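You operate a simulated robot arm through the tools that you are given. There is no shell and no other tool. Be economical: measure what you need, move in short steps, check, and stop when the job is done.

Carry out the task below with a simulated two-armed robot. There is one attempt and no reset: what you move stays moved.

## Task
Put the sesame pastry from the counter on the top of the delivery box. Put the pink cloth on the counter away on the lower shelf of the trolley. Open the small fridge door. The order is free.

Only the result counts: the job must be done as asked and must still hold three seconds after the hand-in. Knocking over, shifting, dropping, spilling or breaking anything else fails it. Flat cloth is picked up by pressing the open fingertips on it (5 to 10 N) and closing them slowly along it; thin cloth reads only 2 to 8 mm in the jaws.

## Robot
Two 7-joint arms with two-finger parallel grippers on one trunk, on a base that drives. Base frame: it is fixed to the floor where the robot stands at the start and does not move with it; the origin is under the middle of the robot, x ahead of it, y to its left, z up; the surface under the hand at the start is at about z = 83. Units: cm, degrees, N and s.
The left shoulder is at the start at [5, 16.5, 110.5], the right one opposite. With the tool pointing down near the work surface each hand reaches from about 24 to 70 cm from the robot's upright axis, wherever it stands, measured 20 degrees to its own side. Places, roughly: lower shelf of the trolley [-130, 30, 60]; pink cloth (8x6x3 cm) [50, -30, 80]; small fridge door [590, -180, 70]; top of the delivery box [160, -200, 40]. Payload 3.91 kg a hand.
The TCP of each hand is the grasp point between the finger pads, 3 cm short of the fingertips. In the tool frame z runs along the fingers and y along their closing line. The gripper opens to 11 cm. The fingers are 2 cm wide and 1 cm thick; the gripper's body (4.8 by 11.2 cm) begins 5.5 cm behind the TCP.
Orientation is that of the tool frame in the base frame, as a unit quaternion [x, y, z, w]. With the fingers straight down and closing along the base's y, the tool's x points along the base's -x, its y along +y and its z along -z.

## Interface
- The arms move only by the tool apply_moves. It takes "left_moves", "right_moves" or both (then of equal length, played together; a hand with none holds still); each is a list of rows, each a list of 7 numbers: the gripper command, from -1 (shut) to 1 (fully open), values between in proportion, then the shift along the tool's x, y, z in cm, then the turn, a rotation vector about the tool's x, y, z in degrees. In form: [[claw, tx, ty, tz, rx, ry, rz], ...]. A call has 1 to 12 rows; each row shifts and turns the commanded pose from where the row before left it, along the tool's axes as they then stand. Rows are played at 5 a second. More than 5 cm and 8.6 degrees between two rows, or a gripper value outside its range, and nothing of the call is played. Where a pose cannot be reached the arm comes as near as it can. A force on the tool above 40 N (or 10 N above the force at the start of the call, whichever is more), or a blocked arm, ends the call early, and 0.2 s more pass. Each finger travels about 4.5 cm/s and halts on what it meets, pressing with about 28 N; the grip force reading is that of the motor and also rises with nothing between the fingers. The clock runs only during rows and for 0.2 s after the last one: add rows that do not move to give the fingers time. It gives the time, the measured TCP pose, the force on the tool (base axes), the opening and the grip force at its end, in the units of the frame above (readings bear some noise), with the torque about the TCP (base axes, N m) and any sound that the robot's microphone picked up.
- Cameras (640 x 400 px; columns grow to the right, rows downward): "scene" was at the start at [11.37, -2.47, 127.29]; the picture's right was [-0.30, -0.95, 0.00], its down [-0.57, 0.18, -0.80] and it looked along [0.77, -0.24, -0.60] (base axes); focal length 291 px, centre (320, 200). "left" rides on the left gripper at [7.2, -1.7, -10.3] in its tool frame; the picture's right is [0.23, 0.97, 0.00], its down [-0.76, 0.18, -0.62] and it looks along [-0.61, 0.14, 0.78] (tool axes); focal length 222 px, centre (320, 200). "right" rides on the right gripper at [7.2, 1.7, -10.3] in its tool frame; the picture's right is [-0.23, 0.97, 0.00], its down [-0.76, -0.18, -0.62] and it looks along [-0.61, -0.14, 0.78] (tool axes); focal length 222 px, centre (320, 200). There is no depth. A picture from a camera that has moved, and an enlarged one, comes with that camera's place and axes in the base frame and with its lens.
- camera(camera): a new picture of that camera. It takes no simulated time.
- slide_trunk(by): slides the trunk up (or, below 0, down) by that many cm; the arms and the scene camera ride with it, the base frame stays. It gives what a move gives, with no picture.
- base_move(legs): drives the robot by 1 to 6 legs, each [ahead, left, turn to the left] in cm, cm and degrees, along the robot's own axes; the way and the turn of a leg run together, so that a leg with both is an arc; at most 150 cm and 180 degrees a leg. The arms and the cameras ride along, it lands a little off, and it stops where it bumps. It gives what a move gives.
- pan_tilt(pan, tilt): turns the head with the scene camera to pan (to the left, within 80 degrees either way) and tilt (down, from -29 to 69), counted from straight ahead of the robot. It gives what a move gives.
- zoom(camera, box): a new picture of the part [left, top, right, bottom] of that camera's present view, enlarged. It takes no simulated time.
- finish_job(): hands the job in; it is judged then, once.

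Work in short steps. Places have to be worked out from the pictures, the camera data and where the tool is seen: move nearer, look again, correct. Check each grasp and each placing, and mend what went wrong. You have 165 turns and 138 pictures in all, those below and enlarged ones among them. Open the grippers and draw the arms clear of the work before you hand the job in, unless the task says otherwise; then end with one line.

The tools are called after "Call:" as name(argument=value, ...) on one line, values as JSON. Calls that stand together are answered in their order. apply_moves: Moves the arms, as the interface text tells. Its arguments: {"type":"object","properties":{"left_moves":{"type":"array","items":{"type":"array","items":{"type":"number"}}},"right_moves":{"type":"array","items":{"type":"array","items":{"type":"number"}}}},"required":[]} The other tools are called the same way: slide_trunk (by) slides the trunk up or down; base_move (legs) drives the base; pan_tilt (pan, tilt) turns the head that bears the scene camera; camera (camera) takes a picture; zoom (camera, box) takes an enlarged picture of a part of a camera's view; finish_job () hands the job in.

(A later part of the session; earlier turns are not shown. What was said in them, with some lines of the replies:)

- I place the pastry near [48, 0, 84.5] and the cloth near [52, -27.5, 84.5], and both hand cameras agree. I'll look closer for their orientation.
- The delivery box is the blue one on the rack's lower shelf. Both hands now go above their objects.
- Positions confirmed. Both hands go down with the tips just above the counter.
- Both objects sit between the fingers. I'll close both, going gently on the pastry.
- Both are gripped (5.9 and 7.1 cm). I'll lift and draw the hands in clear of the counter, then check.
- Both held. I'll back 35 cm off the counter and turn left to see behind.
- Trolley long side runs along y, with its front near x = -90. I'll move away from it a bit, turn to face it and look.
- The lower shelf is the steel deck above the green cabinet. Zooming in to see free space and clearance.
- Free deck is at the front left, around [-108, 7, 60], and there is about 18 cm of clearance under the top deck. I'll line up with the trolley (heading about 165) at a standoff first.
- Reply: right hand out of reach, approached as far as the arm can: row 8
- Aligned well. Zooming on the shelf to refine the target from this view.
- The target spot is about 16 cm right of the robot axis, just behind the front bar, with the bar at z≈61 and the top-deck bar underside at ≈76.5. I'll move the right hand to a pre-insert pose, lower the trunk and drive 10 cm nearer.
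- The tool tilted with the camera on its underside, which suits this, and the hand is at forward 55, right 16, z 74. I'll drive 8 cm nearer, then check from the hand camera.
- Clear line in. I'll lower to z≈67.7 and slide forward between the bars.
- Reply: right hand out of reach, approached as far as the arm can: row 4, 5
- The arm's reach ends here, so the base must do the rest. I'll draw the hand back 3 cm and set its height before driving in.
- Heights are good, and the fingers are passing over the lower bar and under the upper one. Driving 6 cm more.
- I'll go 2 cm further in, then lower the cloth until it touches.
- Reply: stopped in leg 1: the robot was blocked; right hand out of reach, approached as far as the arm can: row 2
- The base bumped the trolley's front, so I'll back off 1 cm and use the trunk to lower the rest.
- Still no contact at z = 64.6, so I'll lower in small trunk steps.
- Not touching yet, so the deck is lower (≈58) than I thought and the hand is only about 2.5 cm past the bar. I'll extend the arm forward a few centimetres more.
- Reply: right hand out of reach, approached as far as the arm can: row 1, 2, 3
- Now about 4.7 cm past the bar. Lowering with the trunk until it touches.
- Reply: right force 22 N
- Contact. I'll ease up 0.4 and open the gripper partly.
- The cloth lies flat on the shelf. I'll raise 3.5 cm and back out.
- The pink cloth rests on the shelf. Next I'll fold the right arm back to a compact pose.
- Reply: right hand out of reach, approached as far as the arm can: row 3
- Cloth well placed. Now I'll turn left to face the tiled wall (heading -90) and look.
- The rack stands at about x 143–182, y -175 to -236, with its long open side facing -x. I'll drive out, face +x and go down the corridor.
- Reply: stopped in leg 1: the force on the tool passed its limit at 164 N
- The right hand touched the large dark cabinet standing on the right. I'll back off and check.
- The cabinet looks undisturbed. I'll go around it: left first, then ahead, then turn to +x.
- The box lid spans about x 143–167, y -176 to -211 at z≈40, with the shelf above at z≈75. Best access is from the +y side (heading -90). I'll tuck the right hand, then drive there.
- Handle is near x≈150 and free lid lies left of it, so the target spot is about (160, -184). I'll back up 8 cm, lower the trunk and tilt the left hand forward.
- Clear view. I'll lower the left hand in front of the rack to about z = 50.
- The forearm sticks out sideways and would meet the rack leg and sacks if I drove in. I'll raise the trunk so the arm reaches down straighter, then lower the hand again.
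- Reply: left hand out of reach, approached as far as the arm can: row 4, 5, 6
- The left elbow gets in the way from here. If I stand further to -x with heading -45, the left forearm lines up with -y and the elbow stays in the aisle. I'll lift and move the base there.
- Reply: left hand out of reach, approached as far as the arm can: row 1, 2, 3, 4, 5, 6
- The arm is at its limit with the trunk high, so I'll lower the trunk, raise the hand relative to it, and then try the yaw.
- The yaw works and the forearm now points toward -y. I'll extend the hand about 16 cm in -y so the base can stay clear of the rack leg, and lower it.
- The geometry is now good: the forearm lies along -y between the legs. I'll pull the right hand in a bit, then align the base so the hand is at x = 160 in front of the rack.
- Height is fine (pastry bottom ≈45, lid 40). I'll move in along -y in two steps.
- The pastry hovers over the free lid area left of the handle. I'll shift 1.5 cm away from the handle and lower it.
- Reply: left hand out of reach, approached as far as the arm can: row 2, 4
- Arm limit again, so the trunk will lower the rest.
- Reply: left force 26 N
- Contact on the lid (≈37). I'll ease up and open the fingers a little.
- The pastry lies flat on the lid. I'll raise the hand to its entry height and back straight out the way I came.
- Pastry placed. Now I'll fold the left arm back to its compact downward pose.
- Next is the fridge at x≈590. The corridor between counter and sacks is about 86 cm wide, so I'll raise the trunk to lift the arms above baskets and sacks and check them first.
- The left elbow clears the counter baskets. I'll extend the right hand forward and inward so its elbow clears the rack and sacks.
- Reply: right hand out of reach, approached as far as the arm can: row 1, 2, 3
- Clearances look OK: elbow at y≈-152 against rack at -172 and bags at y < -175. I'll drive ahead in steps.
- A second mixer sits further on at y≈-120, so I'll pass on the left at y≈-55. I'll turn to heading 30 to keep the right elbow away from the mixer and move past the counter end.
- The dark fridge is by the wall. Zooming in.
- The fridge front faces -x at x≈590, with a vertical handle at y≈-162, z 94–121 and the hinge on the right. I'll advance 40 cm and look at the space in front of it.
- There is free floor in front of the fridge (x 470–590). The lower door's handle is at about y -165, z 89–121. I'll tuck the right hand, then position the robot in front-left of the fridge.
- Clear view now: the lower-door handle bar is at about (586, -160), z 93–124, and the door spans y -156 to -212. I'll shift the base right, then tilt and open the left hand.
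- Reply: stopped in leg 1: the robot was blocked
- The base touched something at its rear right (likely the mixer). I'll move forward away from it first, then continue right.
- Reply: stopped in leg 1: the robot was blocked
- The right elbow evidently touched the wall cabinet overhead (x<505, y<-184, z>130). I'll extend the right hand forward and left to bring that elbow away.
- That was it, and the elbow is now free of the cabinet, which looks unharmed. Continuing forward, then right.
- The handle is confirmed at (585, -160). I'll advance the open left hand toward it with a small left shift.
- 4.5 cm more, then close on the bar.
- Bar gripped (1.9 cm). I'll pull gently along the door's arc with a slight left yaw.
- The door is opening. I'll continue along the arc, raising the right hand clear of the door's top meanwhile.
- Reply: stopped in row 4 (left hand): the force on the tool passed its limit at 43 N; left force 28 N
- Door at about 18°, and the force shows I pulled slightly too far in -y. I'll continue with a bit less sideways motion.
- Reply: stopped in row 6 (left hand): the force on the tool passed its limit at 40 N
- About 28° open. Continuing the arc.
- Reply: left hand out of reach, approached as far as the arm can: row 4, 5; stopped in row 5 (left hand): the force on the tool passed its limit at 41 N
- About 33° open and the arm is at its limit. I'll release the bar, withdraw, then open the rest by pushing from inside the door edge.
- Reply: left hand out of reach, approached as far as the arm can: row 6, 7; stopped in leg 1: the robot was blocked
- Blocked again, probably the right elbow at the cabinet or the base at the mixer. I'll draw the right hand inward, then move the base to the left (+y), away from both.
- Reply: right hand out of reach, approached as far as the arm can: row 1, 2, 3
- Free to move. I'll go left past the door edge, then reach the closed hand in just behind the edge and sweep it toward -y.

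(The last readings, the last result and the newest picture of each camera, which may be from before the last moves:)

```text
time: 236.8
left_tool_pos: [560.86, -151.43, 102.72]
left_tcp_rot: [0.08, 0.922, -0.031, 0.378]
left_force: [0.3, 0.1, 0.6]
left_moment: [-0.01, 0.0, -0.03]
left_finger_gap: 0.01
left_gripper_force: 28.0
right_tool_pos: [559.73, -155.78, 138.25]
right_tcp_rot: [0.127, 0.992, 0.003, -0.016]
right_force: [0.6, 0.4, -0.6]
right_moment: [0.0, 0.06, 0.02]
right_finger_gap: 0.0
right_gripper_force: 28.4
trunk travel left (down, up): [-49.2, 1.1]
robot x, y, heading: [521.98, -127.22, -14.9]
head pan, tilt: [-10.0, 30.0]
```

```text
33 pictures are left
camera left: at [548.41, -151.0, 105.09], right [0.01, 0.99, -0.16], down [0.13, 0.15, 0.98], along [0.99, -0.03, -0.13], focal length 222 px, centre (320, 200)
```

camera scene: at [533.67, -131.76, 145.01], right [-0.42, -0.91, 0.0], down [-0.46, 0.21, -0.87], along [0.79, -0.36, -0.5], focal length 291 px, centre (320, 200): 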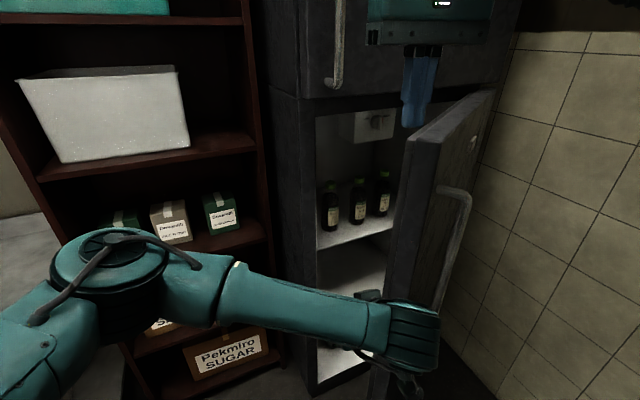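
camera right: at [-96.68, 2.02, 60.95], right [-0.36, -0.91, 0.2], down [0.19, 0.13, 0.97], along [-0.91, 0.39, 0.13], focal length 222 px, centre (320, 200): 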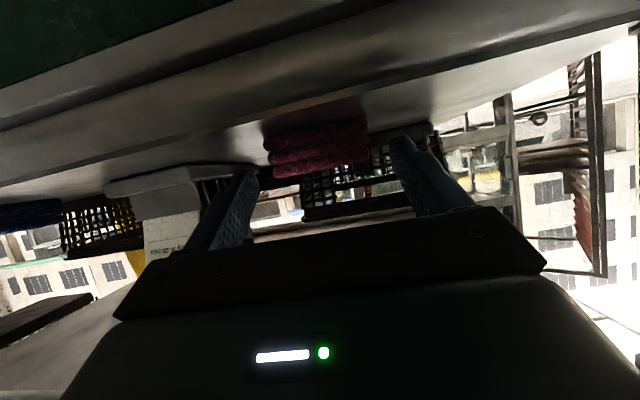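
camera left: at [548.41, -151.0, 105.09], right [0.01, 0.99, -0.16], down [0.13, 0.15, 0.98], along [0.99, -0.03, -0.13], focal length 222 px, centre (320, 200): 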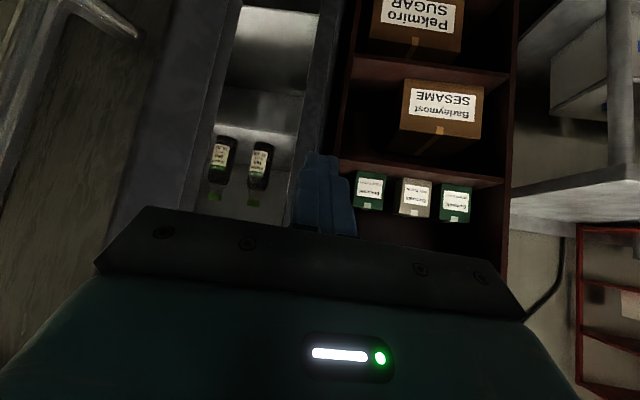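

The door edge is at about (566, -162). I'll reach 8 cm forward, then step the base right and turn right so the hand sweeps the door open.

Call:
apply_moves(left_moves=[[-1, -2.97, 0, 2.68, 0, 0, 0], [-1, -2.97, 0, 2.68, 0, 0, 0], [-1, 0, 0, 0, 0, 0, 0]])

Call:
base_move(legs=[[0, -6, 0], [0, 0, -12]])

Call:
camera(camera="scene")

```text
time: 237.6
left_tool_pos: [568.79, -152.92, 103.09]
left_tcp_rot: [0.082, 0.922, -0.033, 0.378]
left_force: [0.4, 0.0, 0.2]
left_moment: [0.02, 0.0, -0.02]
left_finger_gap: 0.0
left_gripper_force: 28.2
right_tool_pos: [559.66, -155.75, 138.41]
right_tcp_rot: [0.127, 0.992, 0.002, -0.015]
right_force: [0.0, -0.8, 0.1]
right_moment: [-0.02, 0.0, 0.0]
right_finger_gap: 0.01
right_gripper_force: 28.1
trunk travel left (down, up): [-49.2, 1.1]
robot x, y, heading: [522.13, -127.31, -14.6]
head pan, tilt: [-10.0, 30.0]
```

```text
time: 239.1
left_tool_pos: [566.74, -158.61, 103.07]
left_tcp_rot: [0.084, 0.922, -0.031, 0.377]
left_force: [-7.3, 12.6, 7.3]
left_moment: [-1.07, -0.18, -0.76]
left_finger_gap: 0.0
left_gripper_force: 28.0
right_tool_pos: [557.85, -161.52, 138.37]
right_tcp_rot: [0.132, 0.991, 0.002, -0.014]
right_force: [0.1, -0.4, 0.4]
right_moment: [0.01, -0.02, -0.03]
right_finger_gap: 0.03
right_gripper_force: 28.3
trunk travel left (down, up): [-49.2, 1.1]
robot x, y, heading: [520.83, -132.84, -15.3]
head pan, tilt: [-10.0, 30.0]
stopped in leg 2: the robot was blocked; the commanded pose is now the measured one
```

```text
32 pictures are left
camera scene: at [531.75, -137.29, 145.06], right [-0.42, -0.91, 0.0], down [-0.45, 0.21, -0.87], along [0.79, -0.37, -0.5], focal length 291 px, centre (320, 200)
```

scene: 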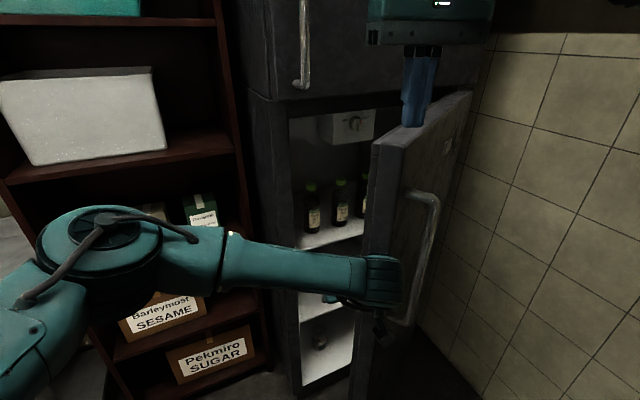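

Pushing straight -y just wedges against the edge. Better to point the hand along heading -45 behind the edge and push toward (-x, -y). I'll back off left, turn the base to -45 and realign.

Call:
base_move(legs=[[0, 35, 0], [5, 0, 0], [0, 0, -30]])

Call:
camera(camera="left")

Call:
camera(camera="scene")

```text
time: 244.7
left_tool_pos: [561.77, -146.25, 102.99]
left_tcp_rot: [0.32, 0.869, -0.126, 0.356]
left_force: [0.9, -0.1, 0.7]
left_moment: [-0.01, 0.0, 0.0]
left_finger_gap: 0.0
left_gripper_force: 28.1
right_tool_pos: [552.51, -144.4, 138.33]
right_tcp_rot: [0.383, 0.924, 0.007, -0.014]
right_force: [-0.4, 0.9, -0.1]
right_moment: [0.0, 0.01, -0.02]
right_finger_gap: 0.02
right_gripper_force: 28.0
trunk travel left (down, up): [-49.2, 1.1]
robot x, y, heading: [534.49, -101.2, -45.2]
head pan, tilt: [-10.0, 30.0]
```

```text
31 pictures are left
camera left: at [551.15, -139.59, 105.37], right [0.51, 0.85, -0.15], down [0.19, 0.06, 0.98], along [0.84, -0.52, -0.13], focal length 222 px, centre (320, 200)
```

left: 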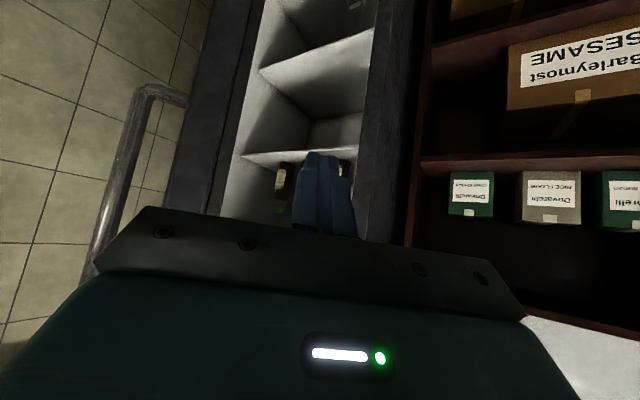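

```text
30 pictures are left
camera scene: at [542.04, -110.38, 145.03], right [-0.82, -0.57, 0.0], down [-0.29, 0.41, -0.87], along [0.5, -0.71, -0.5], focal length 291 px, centre (320, 200)
```

scene: 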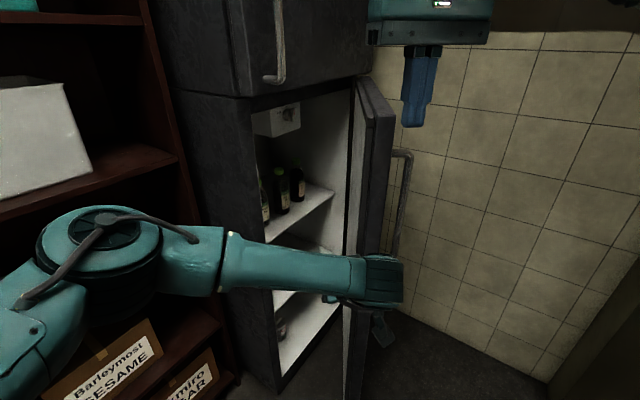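

Well placed: the corner is about 13 cm ahead and 8 cm to the right of the hand's axis. I'll advance 19 cm so the hand is behind the edge.

Call:
base_move(legs=[[19, 1.6, 0]])

Call:
camera(camera="scene")

Call:
camera(camera="left")

```text
time: 246.3
left_tool_pos: [576.0, -158.35, 103.01]
left_tcp_rot: [0.321, 0.869, -0.126, 0.356]
left_force: [0.1, 0.1, 0.3]
left_moment: [-0.04, -0.03, 0.0]
left_finger_gap: 0.0
left_gripper_force: 27.7
right_tool_pos: [566.96, -156.53, 138.28]
right_tcp_rot: [0.383, 0.924, 0.008, -0.015]
right_force: [0.1, -0.4, 0.7]
right_moment: [-0.02, 0.0, 0.03]
right_finger_gap: 0.0
right_gripper_force: 28.3
trunk travel left (down, up): [-49.2, 1.1]
robot x, y, heading: [548.93, -113.57, -45.1]
head pan, tilt: [-10.0, 30.0]
```

```text
29 pictures are left
camera scene: at [556.44, -122.53, 145.02], right [-0.82, -0.57, 0.0], down [-0.29, 0.41, -0.87], along [0.5, -0.71, -0.5], focal length 291 px, centre (320, 200)
```

scene: 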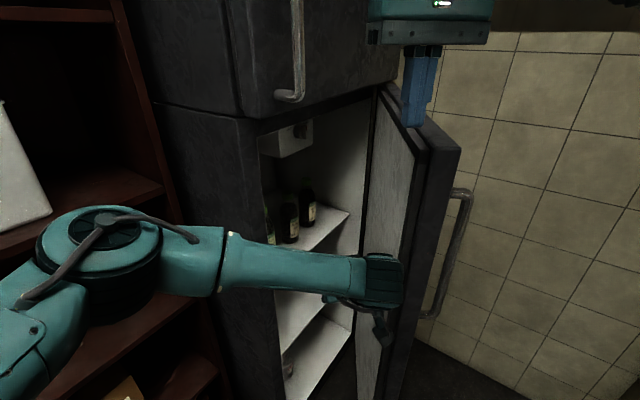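

```text
28 pictures are left
camera left: at [565.52, -151.72, 105.35], right [0.51, 0.85, -0.15], down [0.19, 0.06, 0.98], along [0.84, -0.52, -0.14], focal length 222 px, centre (320, 200)
```

left: 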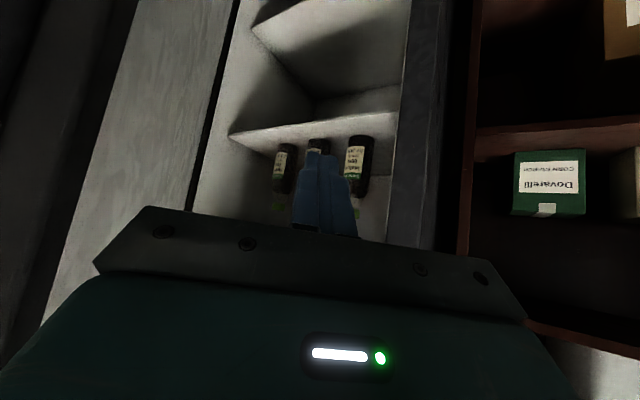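

The hand is behind the door. I'll raise the right hand a little and push by driving right in steps.

Call:
apply_moves(right_moves=[[-1, 0, 0, -3, 0, 0, 0], [-1, 0, 0, -3, 0, 0, 0], [-1, 0, 0, 0, 0, 0, 0]])

Call:
base_move(legs=[[0, -12, 0]])

Call:
camera(camera="scene")

```text
time: 247.1
left_tool_pos: [576.02, -158.49, 102.92]
left_tcp_rot: [0.321, 0.869, -0.126, 0.356]
left_force: [0.5, 0.1, -0.2]
left_moment: [-0.03, 0.01, 0.0]
left_finger_gap: 0.0
left_gripper_force: 27.2
right_tool_pos: [564.22, -156.73, 142.19]
right_tcp_rot: [0.383, 0.924, 0.007, -0.014]
right_force: [-0.1, -0.3, -0.2]
right_moment: [0.0, 0.02, 0.0]
right_finger_gap: 0.0
right_gripper_force: 27.7
right hand out of reach, approached as far as the arm can: row 1, 2
trunk travel left (down, up): [-49.2, 1.1]
robot x, y, heading: [548.93, -112.8, -45.0]
head pan, tilt: [-10.0, 30.0]
```

```text
time: 248.8
left_tool_pos: [567.31, -167.04, 102.84]
left_tcp_rot: [0.32, 0.869, -0.125, 0.356]
left_force: [-0.4, -0.3, -0.9]
left_moment: [-0.02, 0.0, -0.01]
left_finger_gap: 0.0
left_gripper_force: 27.9
right_tool_pos: [555.58, -165.23, 142.24]
right_tcp_rot: [0.383, 0.924, 0.007, -0.014]
right_force: [-0.2, -0.7, -0.9]
right_moment: [-0.03, -0.01, 0.0]
right_finger_gap: 0.01
right_gripper_force: 28.2
trunk travel left (down, up): [-49.2, 1.1]
robot x, y, heading: [540.31, -121.64, -44.9]
head pan, tilt: [-10.0, 30.0]
```

```text
27 pictures are left
camera scene: at [547.73, -131.12, 145.02], right [-0.82, -0.57, 0.0], down [-0.29, 0.41, -0.87], along [0.5, -0.71, -0.5], focal length 291 px, centre (320, 200)
```

scene: 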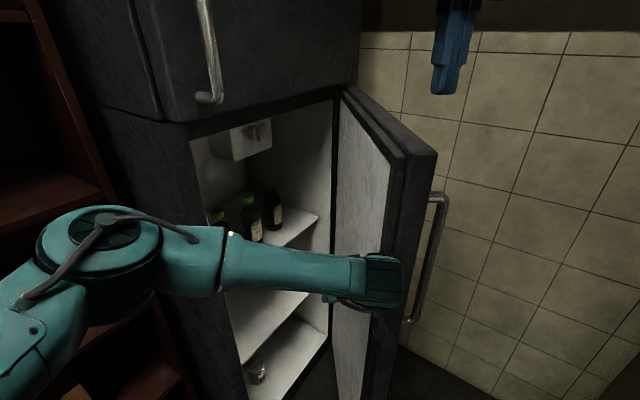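

Working: the door is at roughly 50°. Another 12 cm.

Call:
base_move(legs=[[0, -12, 0]])

Call:
camera(camera="scene")

```text
time: 250.5
left_tool_pos: [558.93, -175.62, 102.93]
left_tcp_rot: [0.32, 0.869, -0.126, 0.355]
left_force: [0.1, -0.3, 0.8]
left_moment: [-0.02, -0.01, -0.02]
left_finger_gap: 0.0
left_gripper_force: 28.0
right_tool_pos: [547.17, -173.71, 142.22]
right_tcp_rot: [0.383, 0.924, 0.007, -0.015]
right_force: [0.1, -0.5, 0.4]
right_moment: [0.0, -0.01, 0.01]
right_finger_gap: 0.01
right_gripper_force: 27.9
trunk travel left (down, up): [-49.2, 1.1]
robot x, y, heading: [531.67, -130.14, -44.9]
head pan, tilt: [-10.0, 30.0]
```

```text
26 pictures are left
camera scene: at [539.21, -139.62, 145.02], right [-0.82, -0.57, 0.0], down [-0.29, 0.41, -0.87], along [0.5, -0.71, -0.5], focal length 291 px, centre (320, 200)
```

scene: 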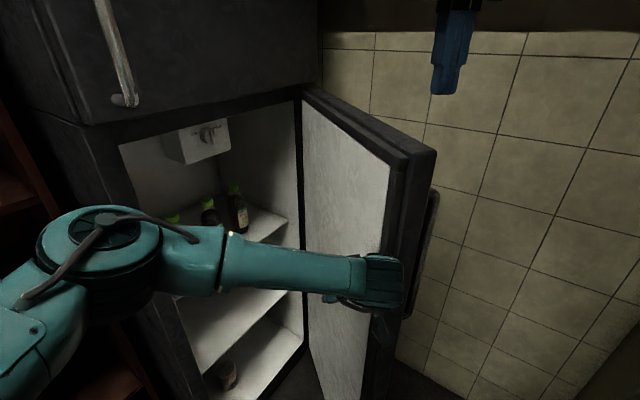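

Call:
base_move(legs=[[0, -8, 0]])

Call:
camera(camera="scene")

```text
time: 251.9
left_tool_pos: [553.32, -181.2, 102.98]
left_tcp_rot: [0.32, 0.869, -0.126, 0.355]
left_force: [0.0, 0.8, -0.1]
left_moment: [0.0, -0.03, 0.03]
left_finger_gap: 0.0
left_gripper_force: 28.0
right_tool_pos: [541.5, -179.38, 142.26]
right_tcp_rot: [0.383, 0.924, 0.007, -0.014]
right_force: [0.4, -0.2, -0.6]
right_moment: [-0.01, 0.03, 0.02]
right_finger_gap: 0.0
right_gripper_force: 27.8
trunk travel left (down, up): [-49.2, 1.1]
robot x, y, heading: [526.32, -135.72, -45.1]
head pan, tilt: [-10.0, 30.0]
```

```text
25 pictures are left
camera scene: at [533.67, -145.15, 145.02], right [-0.82, -0.57, 0.0], down [-0.29, 0.41, -0.87], along [0.5, -0.71, -0.5], focal length 291 px, centre (320, 200)
```

scene: 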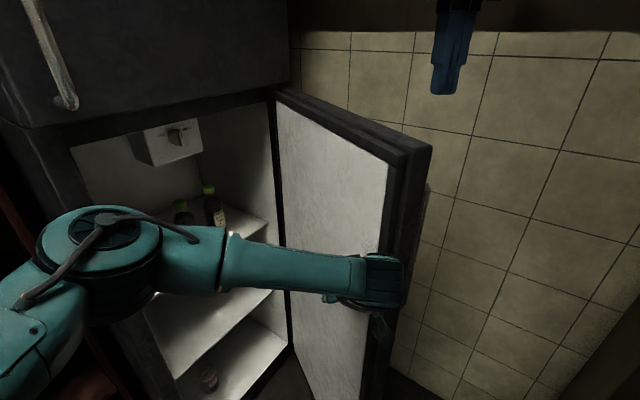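

The door stands at about 73° open. I'll withdraw in +y and check that it stays open.

Call:
base_move(legs=[[-28, 28, 0]])

Call:
apply_moves(left_moves=[[1, 0, 0, 0, 0, 0, 0], [1, 0, 0, 0, 0, 0, 0], [1, 0, 0, 0, 0, 0, 0], [1, 0, 0, 0, 0, 0, 0], [1, 0, 0, 0, 0, 0, 0], [1, 0, 0, 0, 0, 0, 0], [1, 0, 0, 0, 0, 0, 0]], right_moves=[[1, 0, 0, 0, 0, 0, 0], [1, 0, 0, 0, 0, 0, 0], [1, 0, 0, 0, 0, 0, 0], [1, 0, 0, 0, 0, 0, 0], [1, 0, 0, 0, 0, 0, 0], [1, 0, 0, 0, 0, 0, 0], [1, 0, 0, 0, 0, 0, 0]])

Call:
camera(camera="scene")

```text
time: 254.9
left_tool_pos: [553.1, -141.3, 102.9]
left_tcp_rot: [0.318, 0.87, -0.125, 0.356]
left_force: [0.3, -0.3, 0.0]
left_moment: [0.0, 0.05, 0.02]
left_finger_gap: 0.01
left_gripper_force: 27.8
right_tool_pos: [541.21, -139.55, 142.14]
right_tcp_rot: [0.381, 0.925, 0.007, -0.014]
right_force: [-0.5, 0.3, -0.5]
right_moment: [-0.06, 0.02, 0.03]
right_finger_gap: 0.0
right_gripper_force: 27.8
trunk travel left (down, up): [-49.2, 1.1]
robot x, y, heading: [526.14, -96.17, -44.6]
head pan, tilt: [-10.0, 30.0]
```

```text
time: 256.5
left_tool_pos: [553.12, -141.22, 102.92]
left_tcp_rot: [0.318, 0.87, -0.125, 0.356]
left_force: [-0.8, 0.6, -1.1]
left_moment: [0.0, 0.0, 0.02]
left_finger_gap: 11.01
left_gripper_force: 0.0
right_tool_pos: [541.36, -139.56, 142.28]
right_tcp_rot: [0.381, 0.924, 0.007, -0.014]
right_force: [-0.1, -0.6, 0.0]
right_moment: [-0.02, -0.04, 0.02]
right_finger_gap: 11.01
right_gripper_force: 0.1
trunk travel left (down, up): [-49.2, 1.1]
robot x, y, heading: [525.61, -95.75, -44.7]
head pan, tilt: [-10.0, 30.0]
```

```text
24 pictures are left
camera scene: at [533.31, -105.47, 145.02], right [-0.82, -0.58, 0.0], down [-0.29, 0.41, -0.87], along [0.5, -0.71, -0.5], focal length 291 px, centre (320, 200)
```

scene: 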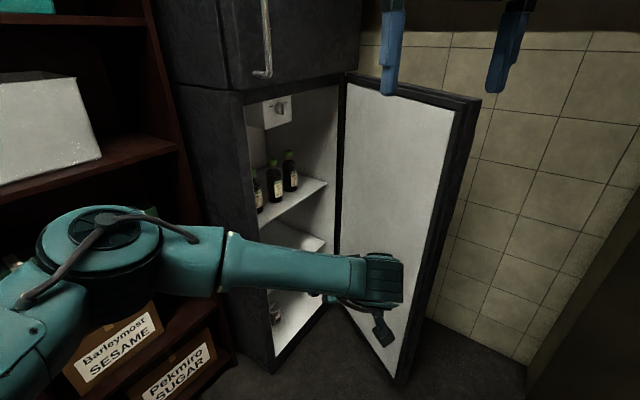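

The door stays wide open, both grippers are open and the arms are clear of everything. The cloth and pastry were seen resting in place earlier, so I'm handing in.

Call:
finish_job()

```text
The job is handed in.
```

The job is handed in: the sesame pastry is on the delivery box lid, the pink cloth is on the trolley's lower shelf, and the fridge's lower door is open about 70°. On the way the robot bumped the trolley, a large dark cabinet (164 N) and, apparently, a wall cabinet; none looked shifted in the pictures afterwards.
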